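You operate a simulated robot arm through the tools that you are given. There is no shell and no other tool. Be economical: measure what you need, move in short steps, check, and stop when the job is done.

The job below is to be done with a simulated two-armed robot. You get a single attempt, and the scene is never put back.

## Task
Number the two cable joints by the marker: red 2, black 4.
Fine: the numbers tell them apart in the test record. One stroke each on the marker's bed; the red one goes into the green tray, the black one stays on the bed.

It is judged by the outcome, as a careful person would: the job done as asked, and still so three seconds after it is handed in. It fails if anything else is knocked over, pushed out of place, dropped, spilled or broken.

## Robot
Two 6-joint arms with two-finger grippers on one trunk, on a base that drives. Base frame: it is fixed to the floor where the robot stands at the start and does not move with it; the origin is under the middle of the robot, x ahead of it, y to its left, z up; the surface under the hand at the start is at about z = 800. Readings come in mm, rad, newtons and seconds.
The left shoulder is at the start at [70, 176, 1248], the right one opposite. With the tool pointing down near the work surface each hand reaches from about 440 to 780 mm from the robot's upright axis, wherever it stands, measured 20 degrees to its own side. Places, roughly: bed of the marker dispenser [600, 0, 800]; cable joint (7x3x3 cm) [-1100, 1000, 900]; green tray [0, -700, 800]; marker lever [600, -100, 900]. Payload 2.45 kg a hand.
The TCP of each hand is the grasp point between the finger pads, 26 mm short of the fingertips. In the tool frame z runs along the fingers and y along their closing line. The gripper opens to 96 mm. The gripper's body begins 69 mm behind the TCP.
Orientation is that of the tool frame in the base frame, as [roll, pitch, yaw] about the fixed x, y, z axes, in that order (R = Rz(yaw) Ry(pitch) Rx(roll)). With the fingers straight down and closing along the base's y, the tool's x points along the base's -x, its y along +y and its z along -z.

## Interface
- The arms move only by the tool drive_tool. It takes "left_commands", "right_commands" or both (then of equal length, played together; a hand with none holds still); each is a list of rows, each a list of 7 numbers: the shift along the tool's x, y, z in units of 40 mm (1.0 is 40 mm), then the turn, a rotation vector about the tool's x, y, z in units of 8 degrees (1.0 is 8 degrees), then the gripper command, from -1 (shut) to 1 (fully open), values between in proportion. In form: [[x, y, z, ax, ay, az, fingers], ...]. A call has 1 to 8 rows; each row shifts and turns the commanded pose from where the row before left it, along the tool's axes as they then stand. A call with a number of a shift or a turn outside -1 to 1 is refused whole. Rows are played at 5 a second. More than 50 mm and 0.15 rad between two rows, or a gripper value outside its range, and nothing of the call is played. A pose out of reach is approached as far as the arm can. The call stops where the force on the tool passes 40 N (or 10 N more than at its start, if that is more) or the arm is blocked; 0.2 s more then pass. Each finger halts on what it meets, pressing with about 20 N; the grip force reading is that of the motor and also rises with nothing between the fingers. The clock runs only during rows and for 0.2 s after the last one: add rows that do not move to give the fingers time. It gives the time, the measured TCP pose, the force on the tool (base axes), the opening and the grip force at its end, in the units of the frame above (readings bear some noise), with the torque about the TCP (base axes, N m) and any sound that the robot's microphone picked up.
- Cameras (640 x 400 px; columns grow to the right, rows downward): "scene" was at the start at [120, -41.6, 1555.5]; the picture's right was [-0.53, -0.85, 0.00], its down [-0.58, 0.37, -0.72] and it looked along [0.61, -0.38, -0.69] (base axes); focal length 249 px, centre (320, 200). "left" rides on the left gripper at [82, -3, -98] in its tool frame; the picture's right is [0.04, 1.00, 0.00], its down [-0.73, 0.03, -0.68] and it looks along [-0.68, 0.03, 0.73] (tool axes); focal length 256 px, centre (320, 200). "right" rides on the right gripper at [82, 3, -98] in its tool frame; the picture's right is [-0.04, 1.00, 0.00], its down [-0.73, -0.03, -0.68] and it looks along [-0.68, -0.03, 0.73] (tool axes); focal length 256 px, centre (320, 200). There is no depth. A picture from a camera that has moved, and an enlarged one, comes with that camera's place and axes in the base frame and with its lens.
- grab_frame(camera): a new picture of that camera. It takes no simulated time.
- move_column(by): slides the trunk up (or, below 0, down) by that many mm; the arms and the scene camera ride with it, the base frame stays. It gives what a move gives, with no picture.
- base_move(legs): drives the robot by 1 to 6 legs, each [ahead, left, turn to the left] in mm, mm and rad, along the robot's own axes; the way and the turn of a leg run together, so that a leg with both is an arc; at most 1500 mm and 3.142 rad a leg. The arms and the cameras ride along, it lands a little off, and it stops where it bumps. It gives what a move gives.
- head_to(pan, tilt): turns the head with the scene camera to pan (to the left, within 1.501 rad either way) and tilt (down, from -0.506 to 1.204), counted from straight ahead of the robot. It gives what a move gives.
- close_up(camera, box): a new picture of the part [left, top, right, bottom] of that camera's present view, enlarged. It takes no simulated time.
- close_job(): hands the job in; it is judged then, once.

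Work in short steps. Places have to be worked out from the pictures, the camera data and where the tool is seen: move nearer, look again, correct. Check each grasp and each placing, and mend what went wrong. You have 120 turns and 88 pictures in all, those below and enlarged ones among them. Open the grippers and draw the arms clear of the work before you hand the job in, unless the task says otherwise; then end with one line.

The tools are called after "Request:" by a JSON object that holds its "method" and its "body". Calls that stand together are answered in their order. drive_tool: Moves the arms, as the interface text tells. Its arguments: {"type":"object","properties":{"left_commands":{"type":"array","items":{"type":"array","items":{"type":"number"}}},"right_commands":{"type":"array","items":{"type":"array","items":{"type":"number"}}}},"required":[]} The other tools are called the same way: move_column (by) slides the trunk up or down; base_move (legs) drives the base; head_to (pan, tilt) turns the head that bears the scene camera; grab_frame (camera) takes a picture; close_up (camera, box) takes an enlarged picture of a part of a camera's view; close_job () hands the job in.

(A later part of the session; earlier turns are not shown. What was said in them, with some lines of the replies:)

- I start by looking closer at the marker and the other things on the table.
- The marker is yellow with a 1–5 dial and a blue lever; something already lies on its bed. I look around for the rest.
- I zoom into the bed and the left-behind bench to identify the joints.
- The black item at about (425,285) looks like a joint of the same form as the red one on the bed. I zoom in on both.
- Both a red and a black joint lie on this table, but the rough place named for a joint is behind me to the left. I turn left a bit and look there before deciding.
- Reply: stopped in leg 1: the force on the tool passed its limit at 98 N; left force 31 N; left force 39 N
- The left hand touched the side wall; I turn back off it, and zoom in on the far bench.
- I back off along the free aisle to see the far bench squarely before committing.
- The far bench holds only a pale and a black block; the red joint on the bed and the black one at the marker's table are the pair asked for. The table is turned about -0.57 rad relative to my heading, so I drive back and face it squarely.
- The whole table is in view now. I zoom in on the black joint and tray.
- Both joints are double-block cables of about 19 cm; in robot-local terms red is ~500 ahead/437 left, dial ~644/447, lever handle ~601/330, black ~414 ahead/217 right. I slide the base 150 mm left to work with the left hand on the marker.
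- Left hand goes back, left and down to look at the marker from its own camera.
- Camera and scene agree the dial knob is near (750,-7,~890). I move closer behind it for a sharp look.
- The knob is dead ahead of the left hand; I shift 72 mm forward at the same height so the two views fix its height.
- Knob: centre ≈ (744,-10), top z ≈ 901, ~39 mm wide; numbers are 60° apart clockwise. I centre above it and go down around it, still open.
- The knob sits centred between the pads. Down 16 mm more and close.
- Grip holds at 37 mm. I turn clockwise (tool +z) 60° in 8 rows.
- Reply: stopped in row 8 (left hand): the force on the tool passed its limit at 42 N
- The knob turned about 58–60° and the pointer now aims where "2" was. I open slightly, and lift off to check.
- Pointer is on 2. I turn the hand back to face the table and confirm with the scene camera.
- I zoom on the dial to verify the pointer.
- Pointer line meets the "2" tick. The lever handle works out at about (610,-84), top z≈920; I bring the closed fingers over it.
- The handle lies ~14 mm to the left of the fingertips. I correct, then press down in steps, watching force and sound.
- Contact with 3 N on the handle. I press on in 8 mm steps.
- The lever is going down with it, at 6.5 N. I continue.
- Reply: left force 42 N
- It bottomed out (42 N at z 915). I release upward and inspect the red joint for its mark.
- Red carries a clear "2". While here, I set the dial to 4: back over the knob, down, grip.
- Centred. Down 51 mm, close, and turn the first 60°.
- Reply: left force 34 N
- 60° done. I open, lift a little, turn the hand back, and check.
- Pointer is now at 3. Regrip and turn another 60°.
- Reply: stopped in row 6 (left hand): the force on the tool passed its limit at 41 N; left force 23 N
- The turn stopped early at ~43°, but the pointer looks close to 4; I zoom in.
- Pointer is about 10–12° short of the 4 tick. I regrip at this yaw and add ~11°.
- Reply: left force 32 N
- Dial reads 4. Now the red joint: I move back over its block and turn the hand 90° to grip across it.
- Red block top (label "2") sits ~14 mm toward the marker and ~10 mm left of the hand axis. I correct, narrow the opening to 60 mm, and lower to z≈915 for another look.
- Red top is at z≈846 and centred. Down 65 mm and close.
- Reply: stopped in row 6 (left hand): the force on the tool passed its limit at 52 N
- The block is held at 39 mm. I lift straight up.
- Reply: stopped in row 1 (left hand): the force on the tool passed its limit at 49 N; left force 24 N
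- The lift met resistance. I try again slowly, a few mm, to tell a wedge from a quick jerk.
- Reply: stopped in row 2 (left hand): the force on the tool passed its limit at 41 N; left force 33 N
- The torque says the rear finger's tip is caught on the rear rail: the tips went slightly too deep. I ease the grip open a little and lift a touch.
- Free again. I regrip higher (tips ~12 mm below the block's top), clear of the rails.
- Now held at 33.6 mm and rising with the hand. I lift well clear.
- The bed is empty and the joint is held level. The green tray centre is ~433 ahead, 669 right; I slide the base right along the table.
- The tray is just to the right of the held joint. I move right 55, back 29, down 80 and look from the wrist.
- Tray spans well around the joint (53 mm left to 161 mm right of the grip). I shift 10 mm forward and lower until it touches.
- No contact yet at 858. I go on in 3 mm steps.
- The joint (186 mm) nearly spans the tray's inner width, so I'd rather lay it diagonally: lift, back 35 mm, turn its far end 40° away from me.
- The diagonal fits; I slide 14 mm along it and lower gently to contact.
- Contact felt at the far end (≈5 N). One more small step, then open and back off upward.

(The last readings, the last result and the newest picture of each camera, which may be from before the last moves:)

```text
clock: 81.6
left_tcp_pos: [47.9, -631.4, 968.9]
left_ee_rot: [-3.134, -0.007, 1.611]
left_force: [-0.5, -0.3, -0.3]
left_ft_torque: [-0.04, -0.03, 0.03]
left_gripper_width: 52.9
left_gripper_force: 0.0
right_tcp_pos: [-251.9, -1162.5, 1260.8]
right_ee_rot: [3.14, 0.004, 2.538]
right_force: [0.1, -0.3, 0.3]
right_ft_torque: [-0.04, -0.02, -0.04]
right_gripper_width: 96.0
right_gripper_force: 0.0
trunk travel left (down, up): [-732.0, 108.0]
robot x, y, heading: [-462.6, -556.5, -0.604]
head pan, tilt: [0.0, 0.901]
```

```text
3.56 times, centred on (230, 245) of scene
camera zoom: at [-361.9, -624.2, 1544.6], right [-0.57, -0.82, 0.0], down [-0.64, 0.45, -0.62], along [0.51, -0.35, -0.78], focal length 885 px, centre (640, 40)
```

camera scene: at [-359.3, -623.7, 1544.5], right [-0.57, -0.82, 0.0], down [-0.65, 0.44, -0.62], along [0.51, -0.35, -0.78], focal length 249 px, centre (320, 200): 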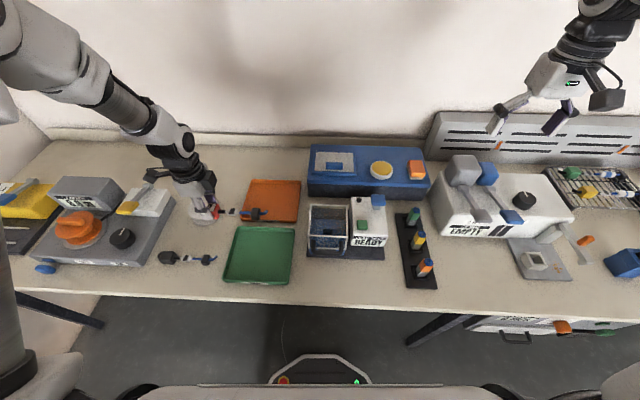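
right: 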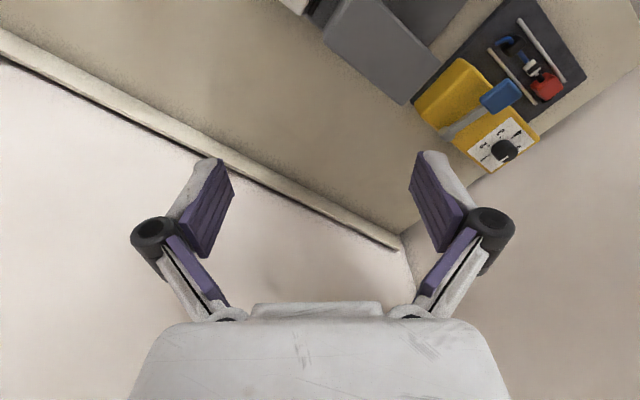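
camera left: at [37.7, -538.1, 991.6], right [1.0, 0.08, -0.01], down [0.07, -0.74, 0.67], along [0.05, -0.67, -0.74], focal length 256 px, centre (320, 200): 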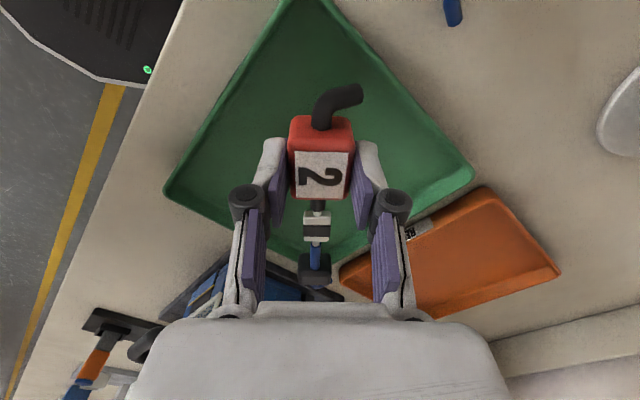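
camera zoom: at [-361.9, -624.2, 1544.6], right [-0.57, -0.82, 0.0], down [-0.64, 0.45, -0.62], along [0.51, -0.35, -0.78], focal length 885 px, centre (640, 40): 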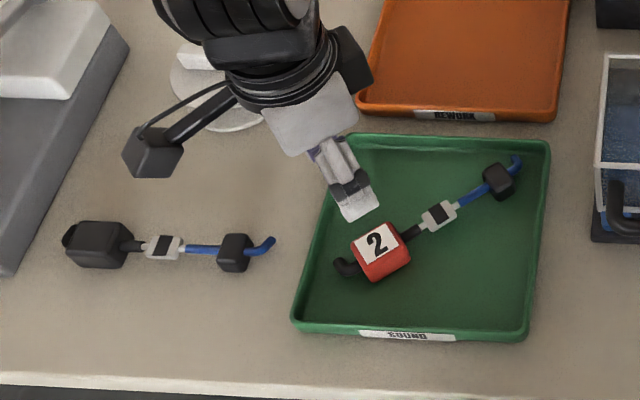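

Red "2" lies fully in the green tray. Next the black joint: raise, turn the hand back square, and slide the base 224 mm left.

Request:
{"method": "drive_tool", "body": {"left_commands": [[0, 0, -0.9, 0, 0, 0, 0.25], [0, 0, -0.9, 0, 0, 0, 0.25], [0, 0, 0, 0, 0, 1, 0.25], [0, 0, 0, 0, 0, 1, 0.25], [0, 0, 0, 0, 0, 1, 0.25], [0, 0, 0, 0, 0, 1, 0.25], [0, 0, 0, 0, 0, 1, 0.25]]}}

Request:
{"method": "base_move", "body": {"legs": [[13, 224, 0]]}}

Request:
{"method": "grab_frame", "body": {"camera": "left"}}

```text
clock: 83.2
left_tcp_pos: [45.9, -633.8, 1037.4]
left_ee_rot: [-3.131, -0.001, 0.91]
left_force: [0.2, -0.3, -0.2]
left_ft_torque: [-0.01, -0.02, -0.01]
left_gripper_width: 60.0
left_gripper_force: 0.0
right_tcp_pos: [-251.0, -1163.8, 1261.4]
right_ee_rot: [3.139, -0.002, 2.535]
right_force: [0.6, 1.0, -0.4]
right_ft_torque: [0.0, 0.01, 0.0]
right_gripper_width: 96.1
right_gripper_force: 0.1
trunk travel left (down, up): [-732.0, 108.0]
robot x, y, heading: [-463.6, -555.7, -0.601]
head pan, tilt: [0.0, 0.901]
```

```text
clock: 84.9
left_tcp_pos: [185.5, -455.5, 1039.3]
left_ee_rot: [-3.13, 0.002, 0.91]
left_force: [1.2, -0.7, 0.4]
left_ft_torque: [0.05, -0.01, 0.04]
left_gripper_width: 59.9
left_gripper_force: 0.1
right_tcp_pos: [-111.9, -987.0, 1261.1]
right_ee_rot: [3.14, 0.001, 2.535]
right_force: [0.4, -1.0, 0.8]
right_ft_torque: [0.06, 0.02, 0.0]
right_gripper_width: 96.0
right_gripper_force: 0.1
trunk travel left (down, up): [-732.0, 108.0]
robot x, y, heading: [-322.5, -377.8, -0.605]
head pan, tilt: [0.0, 0.901]
```

```text
27 pictures are left
camera left: at [232.0, -390.9, 1138.1], right [0.81, -0.58, -0.01], down [-0.42, -0.6, 0.68], along [-0.4, -0.55, -0.73], focal length 256 px, centre (320, 200)
```

left: 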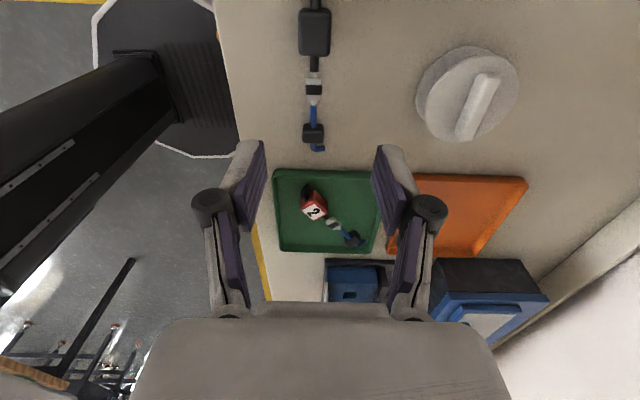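

Black block is ~31 mm to the left and ~7 mm nearer. I correct and lower to ~z 905.

Request:
{"method": "drive_tool", "body": {"left_commands": [[0.78, -0.17, 0, 0, 0, 0, 0.25], [0, 0, 0.9, 0, 0, 0, 0.25], [0, 0, 0.9, 0, 0, 0, 0.25], [0, 0, 0.8, 0, 0, 0, 0.25], [0, 0, 0.75, 0, 0, 0, 0.25], [0, 0, 0, 0, 0, 0, 0.25]]}}

Request:
{"method": "grab_frame", "body": {"camera": "left"}}

```text
clock: 86.3
left_tcp_pos: [198.9, -425.9, 904.9]
left_ee_rot: [-3.133, 0.0, 0.91]
left_force: [0.0, 0.3, 0.2]
left_ft_torque: [-0.02, 0.02, -0.02]
left_gripper_width: 59.9
left_gripper_force: 0.1
right_tcp_pos: [-111.6, -986.0, 1260.4]
right_ee_rot: [3.141, 0.001, 2.536]
right_force: [-0.6, 0.2, -0.5]
right_ft_torque: [0.0, -0.04, -0.03]
right_gripper_width: 95.9
right_gripper_force: 0.0
trunk travel left (down, up): [-732.0, 108.0]
robot x, y, heading: [-326.9, -379.0, -0.607]
head pan, tilt: [0.0, 0.901]
```

```text
26 pictures are left
camera left: at [244.6, -360.7, 1003.1], right [0.81, -0.58, -0.01], down [-0.42, -0.6, 0.68], along [-0.4, -0.55, -0.73], focal length 256 px, centre (320, 200)
```

left: 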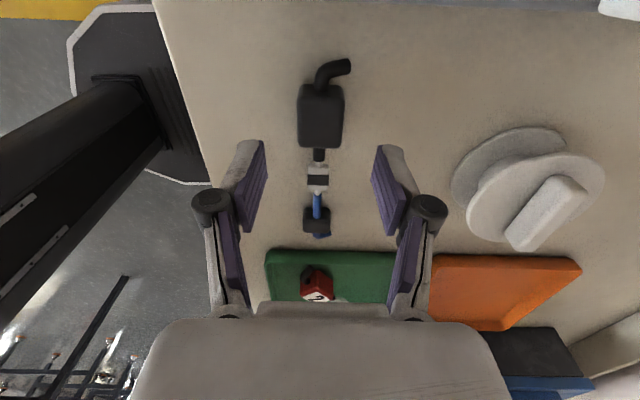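

Centred over the block. Down to z≈843 (tips only ~12 mm onto the block so they clear the bed rails later) and close.

Request:
{"method": "drive_tool", "body": {"left_commands": [[0.07, 0, 0.8, 0, 0, 0, 0.25], [0, 0, 0.6, 0, 0, 0, 0.25], [0, 0, 0.14, 0, 0, 0, 0.25], [0, 0, 0, 0, 0, 0, -0.2], [0, 0, 0, 0, 0, 0, -1], [0, 0, 0, 0, 0, 0, -1], [0, 0, -0.15, 0, 0, 0, -1], [0, 0, -0.3, 0, 0, 0, -1]]}}

Request:
{"method": "grab_frame", "body": {"camera": "left"}}

```text
clock: 88.1
left_tcp_pos: [198.6, -423.3, 861.6]
left_ee_rot: [-3.133, 0.001, 0.91]
left_force: [-0.3, 0.2, -1.6]
left_ft_torque: [0.04, -0.01, 0.04]
left_gripper_width: 33.9
left_gripper_force: 19.7
right_tcp_pos: [-111.8, -986.6, 1260.4]
right_ee_rot: [3.141, 0.002, 2.535]
right_force: [-0.6, -0.3, 0.2]
right_ft_torque: [0.0, 0.0, 0.0]
right_gripper_width: 95.9
right_gripper_force: 0.1
trunk travel left (down, up): [-732.0, 108.0]
robot x, y, heading: [-324.3, -377.4, -0.606]
head pan, tilt: [0.0, 0.901]
```

```text
25 pictures are left
camera left: at [245.8, -358.0, 960.2], right [0.81, -0.58, -0.01], down [-0.42, -0.6, 0.68], along [-0.4, -0.55, -0.73], focal length 256 px, centre (320, 200)
```

left: 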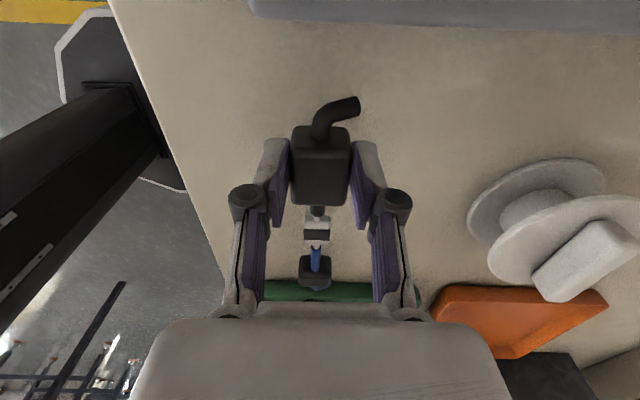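

Held at 33.9 mm. Lift clear and drive back to the former working place at the marker.

Request:
{"method": "drive_tool", "body": {"left_commands": [[0, 0, -0.5, 0, 0, 0, -1], [0, 0, -0.7, 0, 0, 0, -1], [0, 0, -0.7, 0, 0, 0, -1], [0, 0, -0.8, 0, 0, 0, -1], [0, 0, -0.8, 0, 0, 0, -1], [0, 0, -0.8, 0, 0, 0, -1], [0, 0, 0, 0, 0, 0, -1]]}}

Request:
{"method": "base_move", "body": {"legs": [[36, 614, 0.008]]}}

Request:
{"method": "grab_frame", "body": {"camera": "left"}}

Request:
{"method": "grab_frame", "body": {"camera": "scene"}}

```text
clock: 89.7
left_tcp_pos: [201.8, -424.4, 1033.7]
left_ee_rot: [-3.131, 0.002, 0.911]
left_force: [0.1, -0.3, -0.6]
left_ft_torque: [0.06, -0.02, -0.03]
left_gripper_width: 33.6
left_gripper_force: 20.1
right_tcp_pos: [-112.4, -984.4, 1260.0]
right_ee_rot: [3.138, 0.0, 2.536]
right_force: [-0.1, 0.1, 0.0]
right_ft_torque: [0.02, 0.03, -0.01]
right_gripper_width: 95.8
right_gripper_force: 0.0
trunk travel left (down, up): [-732.0, 108.0]
robot x, y, heading: [-319.6, -379.9, -0.609]
head pan, tilt: [0.0, 0.901]
```

```text
clock: 93.2
left_tcp_pos: [579.3, 60.3, 1034.8]
left_ee_rot: [-3.131, 0.0, 0.913]
left_force: [0.0, 0.7, -0.3]
left_ft_torque: [0.0, -0.06, 0.02]
left_gripper_width: 33.4
left_gripper_force: 19.7
right_tcp_pos: [266.6, -500.6, 1261.1]
right_ee_rot: [3.141, 0.001, 2.539]
right_force: [-0.7, 1.1, -0.6]
right_ft_torque: [0.01, -0.01, 0.03]
right_gripper_width: 96.1
right_gripper_force: 0.0
trunk travel left (down, up): [-732.0, 108.0]
robot x, y, heading: [53.8, 107.0, -0.605]
head pan, tilt: [0.0, 0.901]
```

```text
24 pictures are left
camera left: at [624.4, 125.5, 1133.8], right [0.82, -0.58, -0.01], down [-0.42, -0.6, 0.68], along [-0.4, -0.55, -0.73], focal length 256 px, centre (320, 200)
```

left: 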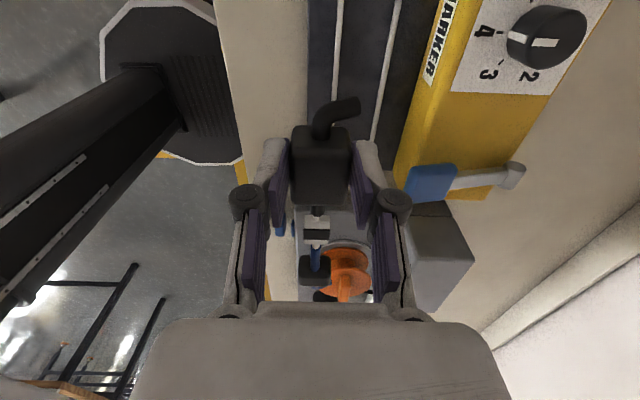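

```text
23 pictures are left
camera scene: at [156.2, 36.8, 1544.5], right [-0.57, -0.82, 0.0], down [-0.65, 0.44, -0.62], along [0.51, -0.35, -0.78], focal length 249 px, centre (320, 200)
```

scene: 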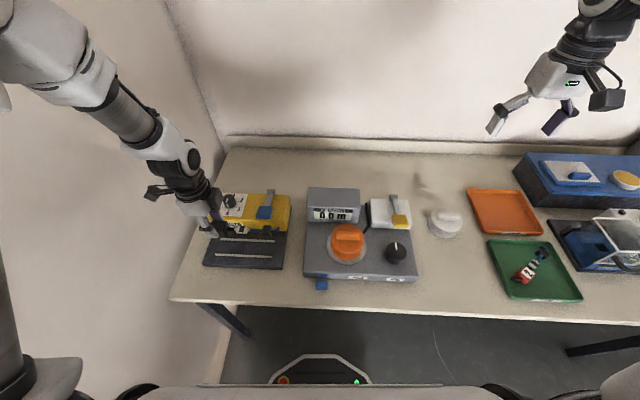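

Dial still at 4, red safely in the tray. I bring the black block over the red's former seat (638,62) and lower partway to check against the rails.

Request:
{"method": "drive_tool", "body": {"left_commands": [[0.47, 0.57, 0, 0, 0, 0, -1], [0.47, 0.57, 0, 0, 0, 0, -1], [0, 0, 0.9, 0, 0, 0, -1], [0, 0, 0.9, 0, 0, 0, -1], [0, 0, 0.9, 0, 0, 0, -1], [0, 0, 0.6, 0, 0, 0, -1], [0, 0, 0, 0, 0, 0, -1]]}}

Request:
{"method": "grab_frame", "body": {"camera": "left"}}

Request:
{"method": "close_up", "body": {"camera": "scene", "box": [190, 185, 310, 280]}}

```text
clock: 94.8
left_tcp_pos: [635.2, 63.0, 902.8]
left_ee_rot: [-3.132, 0.001, 0.912]
left_force: [-0.7, -0.2, -1.3]
left_ft_torque: [0.05, -0.03, -0.01]
left_gripper_width: 33.7
left_gripper_force: 20.6
right_tcp_pos: [267.8, -502.2, 1260.7]
right_ee_rot: [3.14, 0.002, 2.54]
right_force: [0.5, 0.3, -0.4]
right_ft_torque: [-0.03, -0.01, -0.03]
right_gripper_width: 96.0
right_gripper_force: 0.1
trunk travel left (down, up): [-732.0, 108.0]
robot x, y, heading: [51.3, 106.4, -0.602]
head pan, tilt: [0.0, 0.901]
```

```text
22 pictures are left
camera left: at [681.5, 128.2, 1001.5], right [0.82, -0.58, -0.01], down [-0.42, -0.6, 0.68], along [-0.4, -0.55, -0.73], focal length 256 px, centre (320, 200)
```

left: 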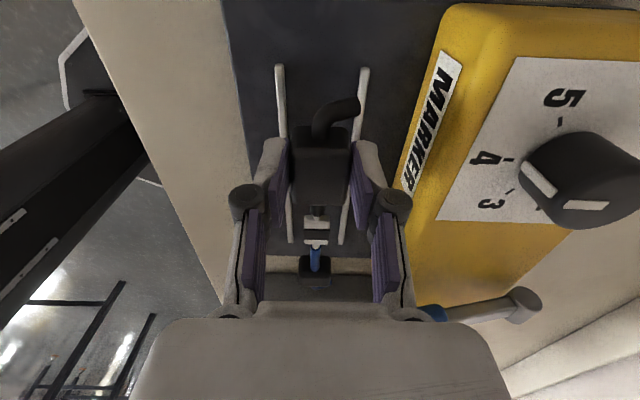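

```text
4.21 times, centred on (250, 232) of scene
camera zoom: at [156.4, 37.7, 1544.6], right [-0.57, -0.82, 0.0], down [-0.65, 0.44, -0.62], along [0.51, -0.35, -0.78], focal length 1048 px, centre (615, 63)
```

zoom: 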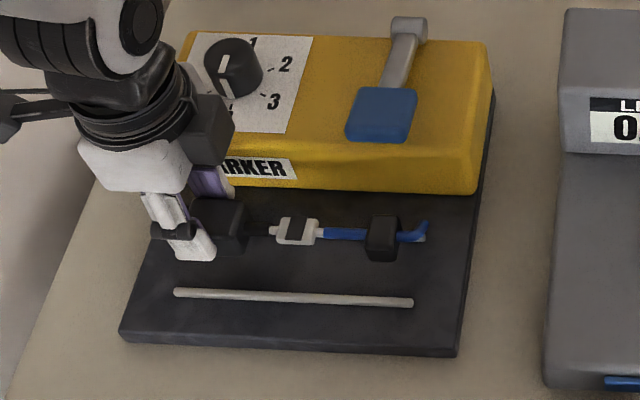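

Black is centred between the rails and lengthwise where red was. I lower to near contact, then in small steps.

Request:
{"method": "drive_tool", "body": {"left_commands": [[0, 0, 0.5, 0, 0, 0, -1], [0, 0, 0.4, 0, 0, 0, -1], [0, 0, 0.08, 0, 0, 0, -1], [0, 0, 0.06, 0, 0, 0, -1], [0, 0, 0, 0, 0, 0, -1]]}}

```text
clock: 96.0
left_tcp_pos: [635.0, 64.2, 862.8]
left_ee_rot: [-3.136, 0.0, 0.913]
left_force: [3.4, 1.6, 17.2]
left_ft_torque: [-0.05, -0.06, 0.01]
left_gripper_width: 33.3
left_gripper_force: 20.0
right_tcp_pos: [265.4, -501.4, 1260.9]
right_ee_rot: [3.141, 0.002, 2.538]
right_force: [-0.3, -0.1, 0.2]
right_ft_torque: [0.0, 0.0, 0.01]
right_gripper_width: 96.0
right_gripper_force: 0.0
trunk travel left (down, up): [-732.0, 108.0]
robot x, y, heading: [55.6, 103.2, -0.605]
head pan, tilt: [0.0, 0.901]
```

Firm even contact (17 N) at 862.8. I open slightly, lift, and look.

Request:
{"method": "drive_tool", "body": {"left_commands": [[0, 0, -0.03, 0, 0, 0, -0.2], [0, 0, 0, 0, 0, 0, 0.05], [0, 0, 0, 0, 0, 0, 0.05], [0, 0, -0.4, 0, 0, 0, 0.05], [0, 0, -0.8, 0, 0, 0, 0.05], [0, 0, -0.9, 0, 0, 0, 0.05], [0, 0, -0.9, 0, 0, 0, 0.05], [0, 0, -0.9, 0, 0, 0, 0.05]]}}

Request:
{"method": "close_up", "body": {"camera": "scene", "box": [190, 185, 310, 280]}}

Request:
{"method": "close_up", "body": {"camera": "left", "box": [220, 0, 420, 220]}}

```text
clock: 97.8
left_tcp_pos: [634.6, 63.4, 1017.4]
left_ee_rot: [-3.132, 0.0, 0.913]
left_force: [-0.7, 0.7, 0.3]
left_ft_torque: [0.01, -0.02, 0.02]
left_gripper_width: 50.3
left_gripper_force: 0.1
right_tcp_pos: [266.5, -500.6, 1260.9]
right_ee_rot: [3.141, 0.002, 2.538]
right_force: [-0.4, -0.1, -0.6]
right_ft_torque: [0.01, -0.02, 0.02]
right_gripper_width: 96.0
right_gripper_force: 0.1
trunk travel left (down, up): [-732.0, 108.0]
robot x, y, heading: [52.6, 106.3, -0.605]
head pan, tilt: [0.0, 0.901]
```

```text
4.21 times, centred on (250, 232) of scene
camera zoom: at [154.9, 37.9, 1544.6], right [-0.57, -0.82, 0.0], down [-0.64, 0.44, -0.62], along [0.51, -0.35, -0.78], focal length 1048 px, centre (615, 63)
```

zoom: 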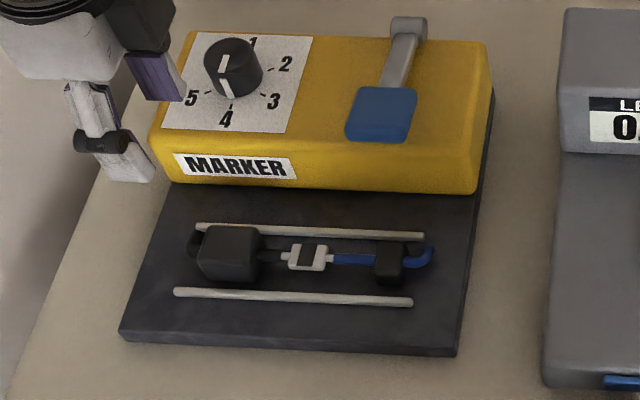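

```text
1.82 times, centred on (320, 110) of left
camera zoom: at [682.1, 128.7, 1116.3], right [0.81, -0.58, -0.01], down [-0.42, -0.6, 0.68], along [-0.4, -0.55, -0.73], focal length 465 px, centre (320, 364)
```

zoom: 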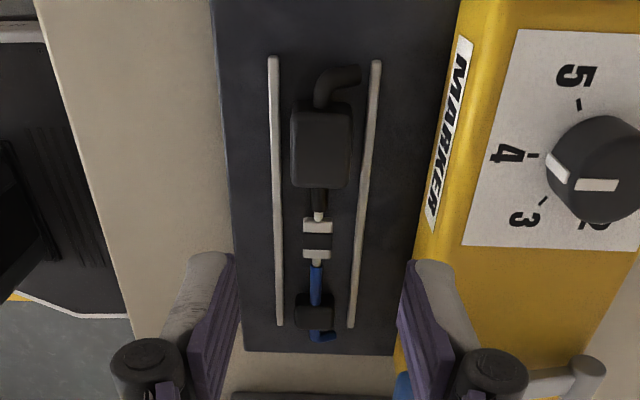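

Black sits between the rails exactly where red was, dial on 4. I turn the hand back, close it and go over the lever handle.

Request:
{"method": "drive_tool", "body": {"left_commands": [[0, 0, 0, 0, 0, -1, -1], [0, 0, 0, 0, 0, -1, -1], [0, 0, 0, 0, 0, -1, -1], [0, 0, 0, 0, 0, -1, -1], [0, 0, 0, 0, 0, -1, -1], [0, 0, 0, 0, 0, -1, -1], [0, 0, 0, 0, 0, -1, -1], [0, 0, 0, 0, 0, -1, -1]]}}

Request:
{"method": "drive_tool", "body": {"left_commands": [[0, 0, 0, 0, 0, -1, -1], [0, 0, 0, 0, 0, -1, -1], [0, 0, 0, 0, 0, -1, -1], [0, 0, 0, 0, 0, -0.3, -1], [-0.42, -0.75, 0, 0, 0, 0, -1], [-0.42, -0.75, 0, 0, 0, 0, -1], [-0.42, -0.75, 0, 0, 0, 0, -1], [-0.42, -0.75, 0, 0, 0, 0, -1]]}}

Request:
{"method": "grab_frame", "body": {"camera": "left"}}

```text
clock: 99.5
left_tcp_pos: [636.4, 61.5, 1018.4]
left_ee_rot: [-3.138, -0.009, 2.033]
left_force: [0.7, 0.5, 0.0]
left_ft_torque: [0.01, -0.01, 0.0]
left_gripper_width: 0.0
left_gripper_force: 20.3
right_tcp_pos: [267.6, -500.6, 1260.0]
right_ee_rot: [3.14, 0.001, 2.538]
right_force: [0.2, 0.7, -0.5]
right_ft_torque: [0.02, -0.01, 0.01]
right_gripper_width: 96.0
right_gripper_force: 0.0
trunk travel left (down, up): [-732.0, 108.0]
robot x, y, heading: [52.2, 107.3, -0.606]
head pan, tilt: [0.0, 0.901]
```

```text
clock: 101.3
left_tcp_pos: [615.1, -74.0, 1015.2]
left_ee_rot: [3.139, -0.012, 2.489]
left_force: [-0.5, -0.9, -0.2]
left_ft_torque: [0.04, -0.03, -0.02]
left_gripper_width: 0.0
left_gripper_force: 20.7
right_tcp_pos: [266.4, -503.0, 1260.0]
right_ee_rot: [3.138, 0.0, 2.54]
right_force: [-1.2, -1.0, 0.1]
right_ft_torque: [0.08, -0.03, 0.01]
right_gripper_width: 96.0
right_gripper_force: 0.0
trunk travel left (down, up): [-732.0, 108.0]
robot x, y, heading: [52.9, 104.0, -0.6]
head pan, tilt: [0.0, 0.901]
```

```text
18 pictures are left
camera left: at [547.5, -29.5, 1115.4], right [0.57, 0.82, 0.0], down [0.61, -0.43, 0.67], along [0.55, -0.38, -0.74], focal length 256 px, centre (320, 200)
```

left: 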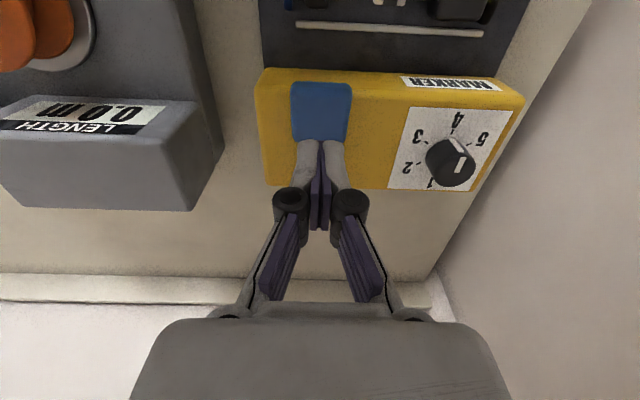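

Handle is under the fingertips. Before the one stroke I zoom on the dial once more.

Request:
{"method": "close_up", "body": {"camera": "left", "box": [390, 80, 530, 200]}}

```text
3.33 times, centred on (460, 140) of left
camera zoom: at [547.5, -29.5, 1115.4], right [0.57, 0.82, 0.0], down [0.61, -0.43, 0.67], along [0.55, -0.38, -0.74], focal length 853 px, centre (-147, 400)
```

zoom: 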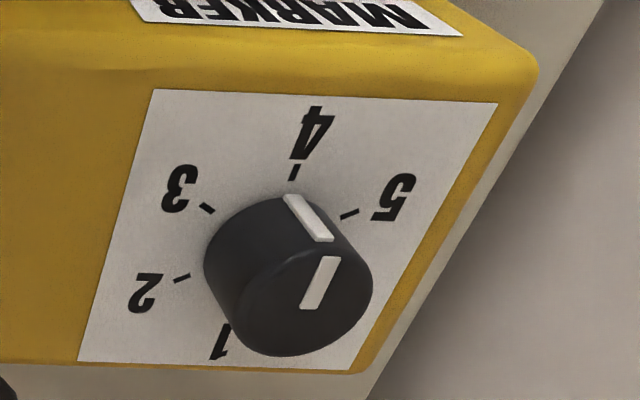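

The pointer's base meets the 4 tick. Now the stroke: down to contact, then press to the stop as before.

Request:
{"method": "drive_tool", "body": {"left_commands": [[0, 0, 0.8, 0, 0, 0, -1], [0, 0, 0.6, 0, 0, 0, -1], [0, 0, 0.25, 0, 0, 0, -1], [0, 0, 0.2, 0, 0, 0, -1], [0, 0, 0.2, 0, 0, 0, -1], [0, 0, 0.2, 0, 0, 0, -1], [0, 0, 0.2, 0, 0, 0, -1], [0, 0, 0.06, 0, 0, 0, -1]]}}

```text
clock: 103.2
left_tcp_pos: [615.7, -72.5, 918.3]
left_ee_rot: [3.14, -0.008, 2.49]
left_force: [0.6, -2.9, 8.9]
left_ft_torque: [-0.18, -0.12, 0.01]
left_gripper_width: 6.0
left_gripper_force: 28.5
right_tcp_pos: [266.3, -501.3, 1261.2]
right_ee_rot: [3.139, 0.001, 2.54]
right_force: [0.2, -0.9, 0.1]
right_ft_torque: [0.0, 0.0, 0.03]
right_gripper_width: 95.8
right_gripper_force: 0.2
trunk travel left (down, up): [-732.0, 108.0]
robot x, y, heading: [57.4, 106.8, -0.605]
head pan, tilt: [0.0, 0.901]
```

Not yet at the stop (8.9 N). A few mm more to finish this same stroke.

Request:
{"method": "drive_tool", "body": {"left_commands": [[0, 0, 0.08, 0, 0, 0, -1], [0, 0, 0.08, 0, 0, 0, -1]]}}

Request:
{"method": "close_up", "body": {"camera": "scene", "box": [190, 185, 310, 280]}}

```text
clock: 103.9
left_tcp_pos: [615.6, -72.4, 916.5]
left_ee_rot: [-3.141, 0.001, 2.491]
left_force: [-7.5, 5.6, 22.0]
left_ft_torque: [0.01, -0.03, -0.03]
left_gripper_width: 6.1
left_gripper_force: 28.6
right_tcp_pos: [263.1, -500.2, 1262.4]
right_ee_rot: [3.139, 0.006, 2.541]
right_force: [-0.3, -0.2, -0.3]
right_ft_torque: [-0.03, -0.04, -0.04]
right_gripper_width: 95.9
right_gripper_force: 0.0
trunk travel left (down, up): [-732.0, 108.0]
robot x, y, heading: [50.6, 107.8, -0.602]
head pan, tilt: [0.0, 0.901]
stopped in row 2 (left hand): the force on the tool passed its limit at 42 N (the readings are from after the stop); the commanded pose is now the measured one
```

```text
4.21 times, centred on (250, 232) of scene
camera zoom: at [151.5, 39.6, 1545.0], right [-0.57, -0.82, 0.0], down [-0.64, 0.44, -0.62], along [0.51, -0.35, -0.78], focal length 1048 px, centre (615, 63)
```

zoom: 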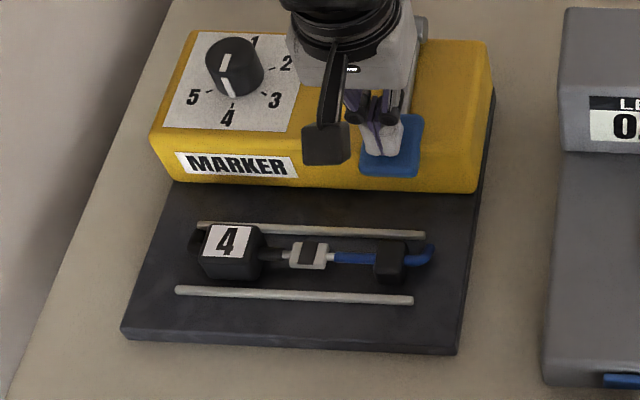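

The black joint now carries "4". I lift off the lever, open, and draw back clear.

Request:
{"method": "drive_tool", "body": {"left_commands": [[0, 0, -0.5, 0, 0, 0, -1], [0, 0, -0.8, 0, 0, 0, -1], [0, 0, -0.9, 0, 0, 0, -1], [0, 0, -0.9, 0, 0, 0, -1], [0, 0, -0.9, 0, 0, 0, 1], [0, 0, -0.9, 0, 0, 0, 1], [0, 0, -0.9, 0, 0, 0, 1], [0, 0, -0.9, 0, 0, 0, 1]]}}

Request:
{"method": "grab_frame", "body": {"camera": "scene"}}

Request:
{"method": "close_up", "body": {"camera": "scene", "box": [190, 170, 330, 285]}}

Request:
{"method": "close_up", "body": {"camera": "scene", "box": [470, 220, 600, 310]}}

```text
clock: 105.7
left_tcp_pos: [616.3, -74.7, 1181.5]
left_ee_rot: [3.14, -0.001, 2.492]
left_force: [-0.5, -0.1, 1.1]
left_ft_torque: [0.02, 0.0, -0.02]
left_gripper_width: 96.0
left_gripper_force: 0.0
right_tcp_pos: [266.7, -500.3, 1261.3]
right_ee_rot: [3.141, 0.001, 2.542]
right_force: [0.2, 0.4, -0.2]
right_ft_torque: [-0.03, -0.05, -0.03]
right_gripper_width: 96.1
right_gripper_force: 0.0
trunk travel left (down, up): [-732.0, 108.0]
robot x, y, heading: [55.1, 105.5, -0.602]
head pan, tilt: [0.0, 0.901]
```

```text
15 pictures are left
camera scene: at [155.5, 38.1, 1544.6], right [-0.57, -0.82, 0.0], down [-0.65, 0.44, -0.62], along [0.51, -0.35, -0.78], focal length 249 px, centre (320, 200)
```

scene: 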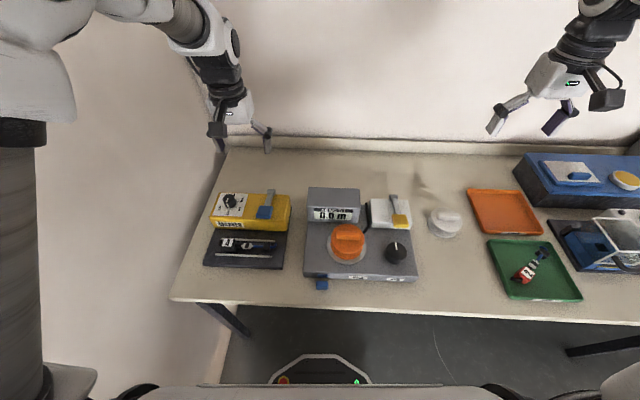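

```text
3.48 times, centred on (260, 228) of scene
camera zoom: at [155.5, 38.1, 1544.6], right [-0.57, -0.82, 0.0], down [-0.65, 0.44, -0.62], along [0.51, -0.35, -0.78], focal length 865 px, centre (529, 104)
```

zoom: 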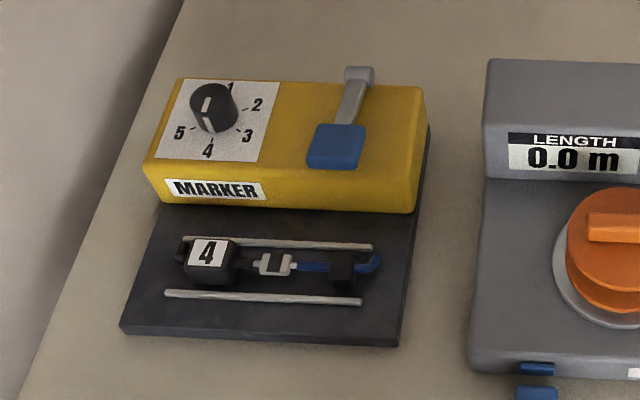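

```text
4.44 times, centred on (535, 265) of scene
camera zoom: at [155.5, 38.1, 1544.6], right [-0.57, -0.82, 0.0], down [-0.65, 0.44, -0.62], along [0.51, -0.35, -0.78], focal length 1106 px, centre (-636, -89)
```

zoom: 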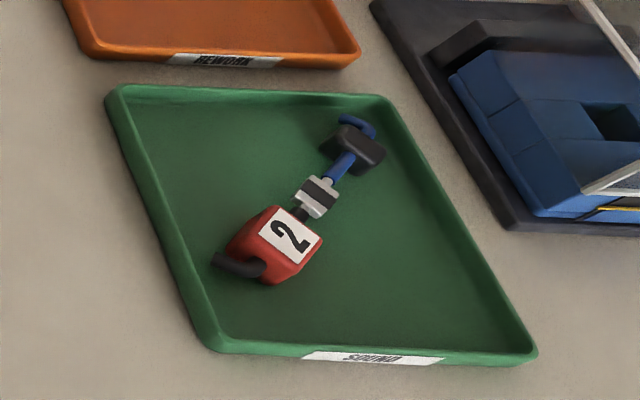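

Red "2" lies in the green tray, black "4" lies on the bed, the lever is back up, and both hands are open and clear. I hand the job in.

Request:
{"method": "close_job", "body": {}}

```text
The job is handed in.
```

The red joint is marked 2 and lies in the green tray; the black joint is marked 4 and stays on the marker's bed, one stroke each.
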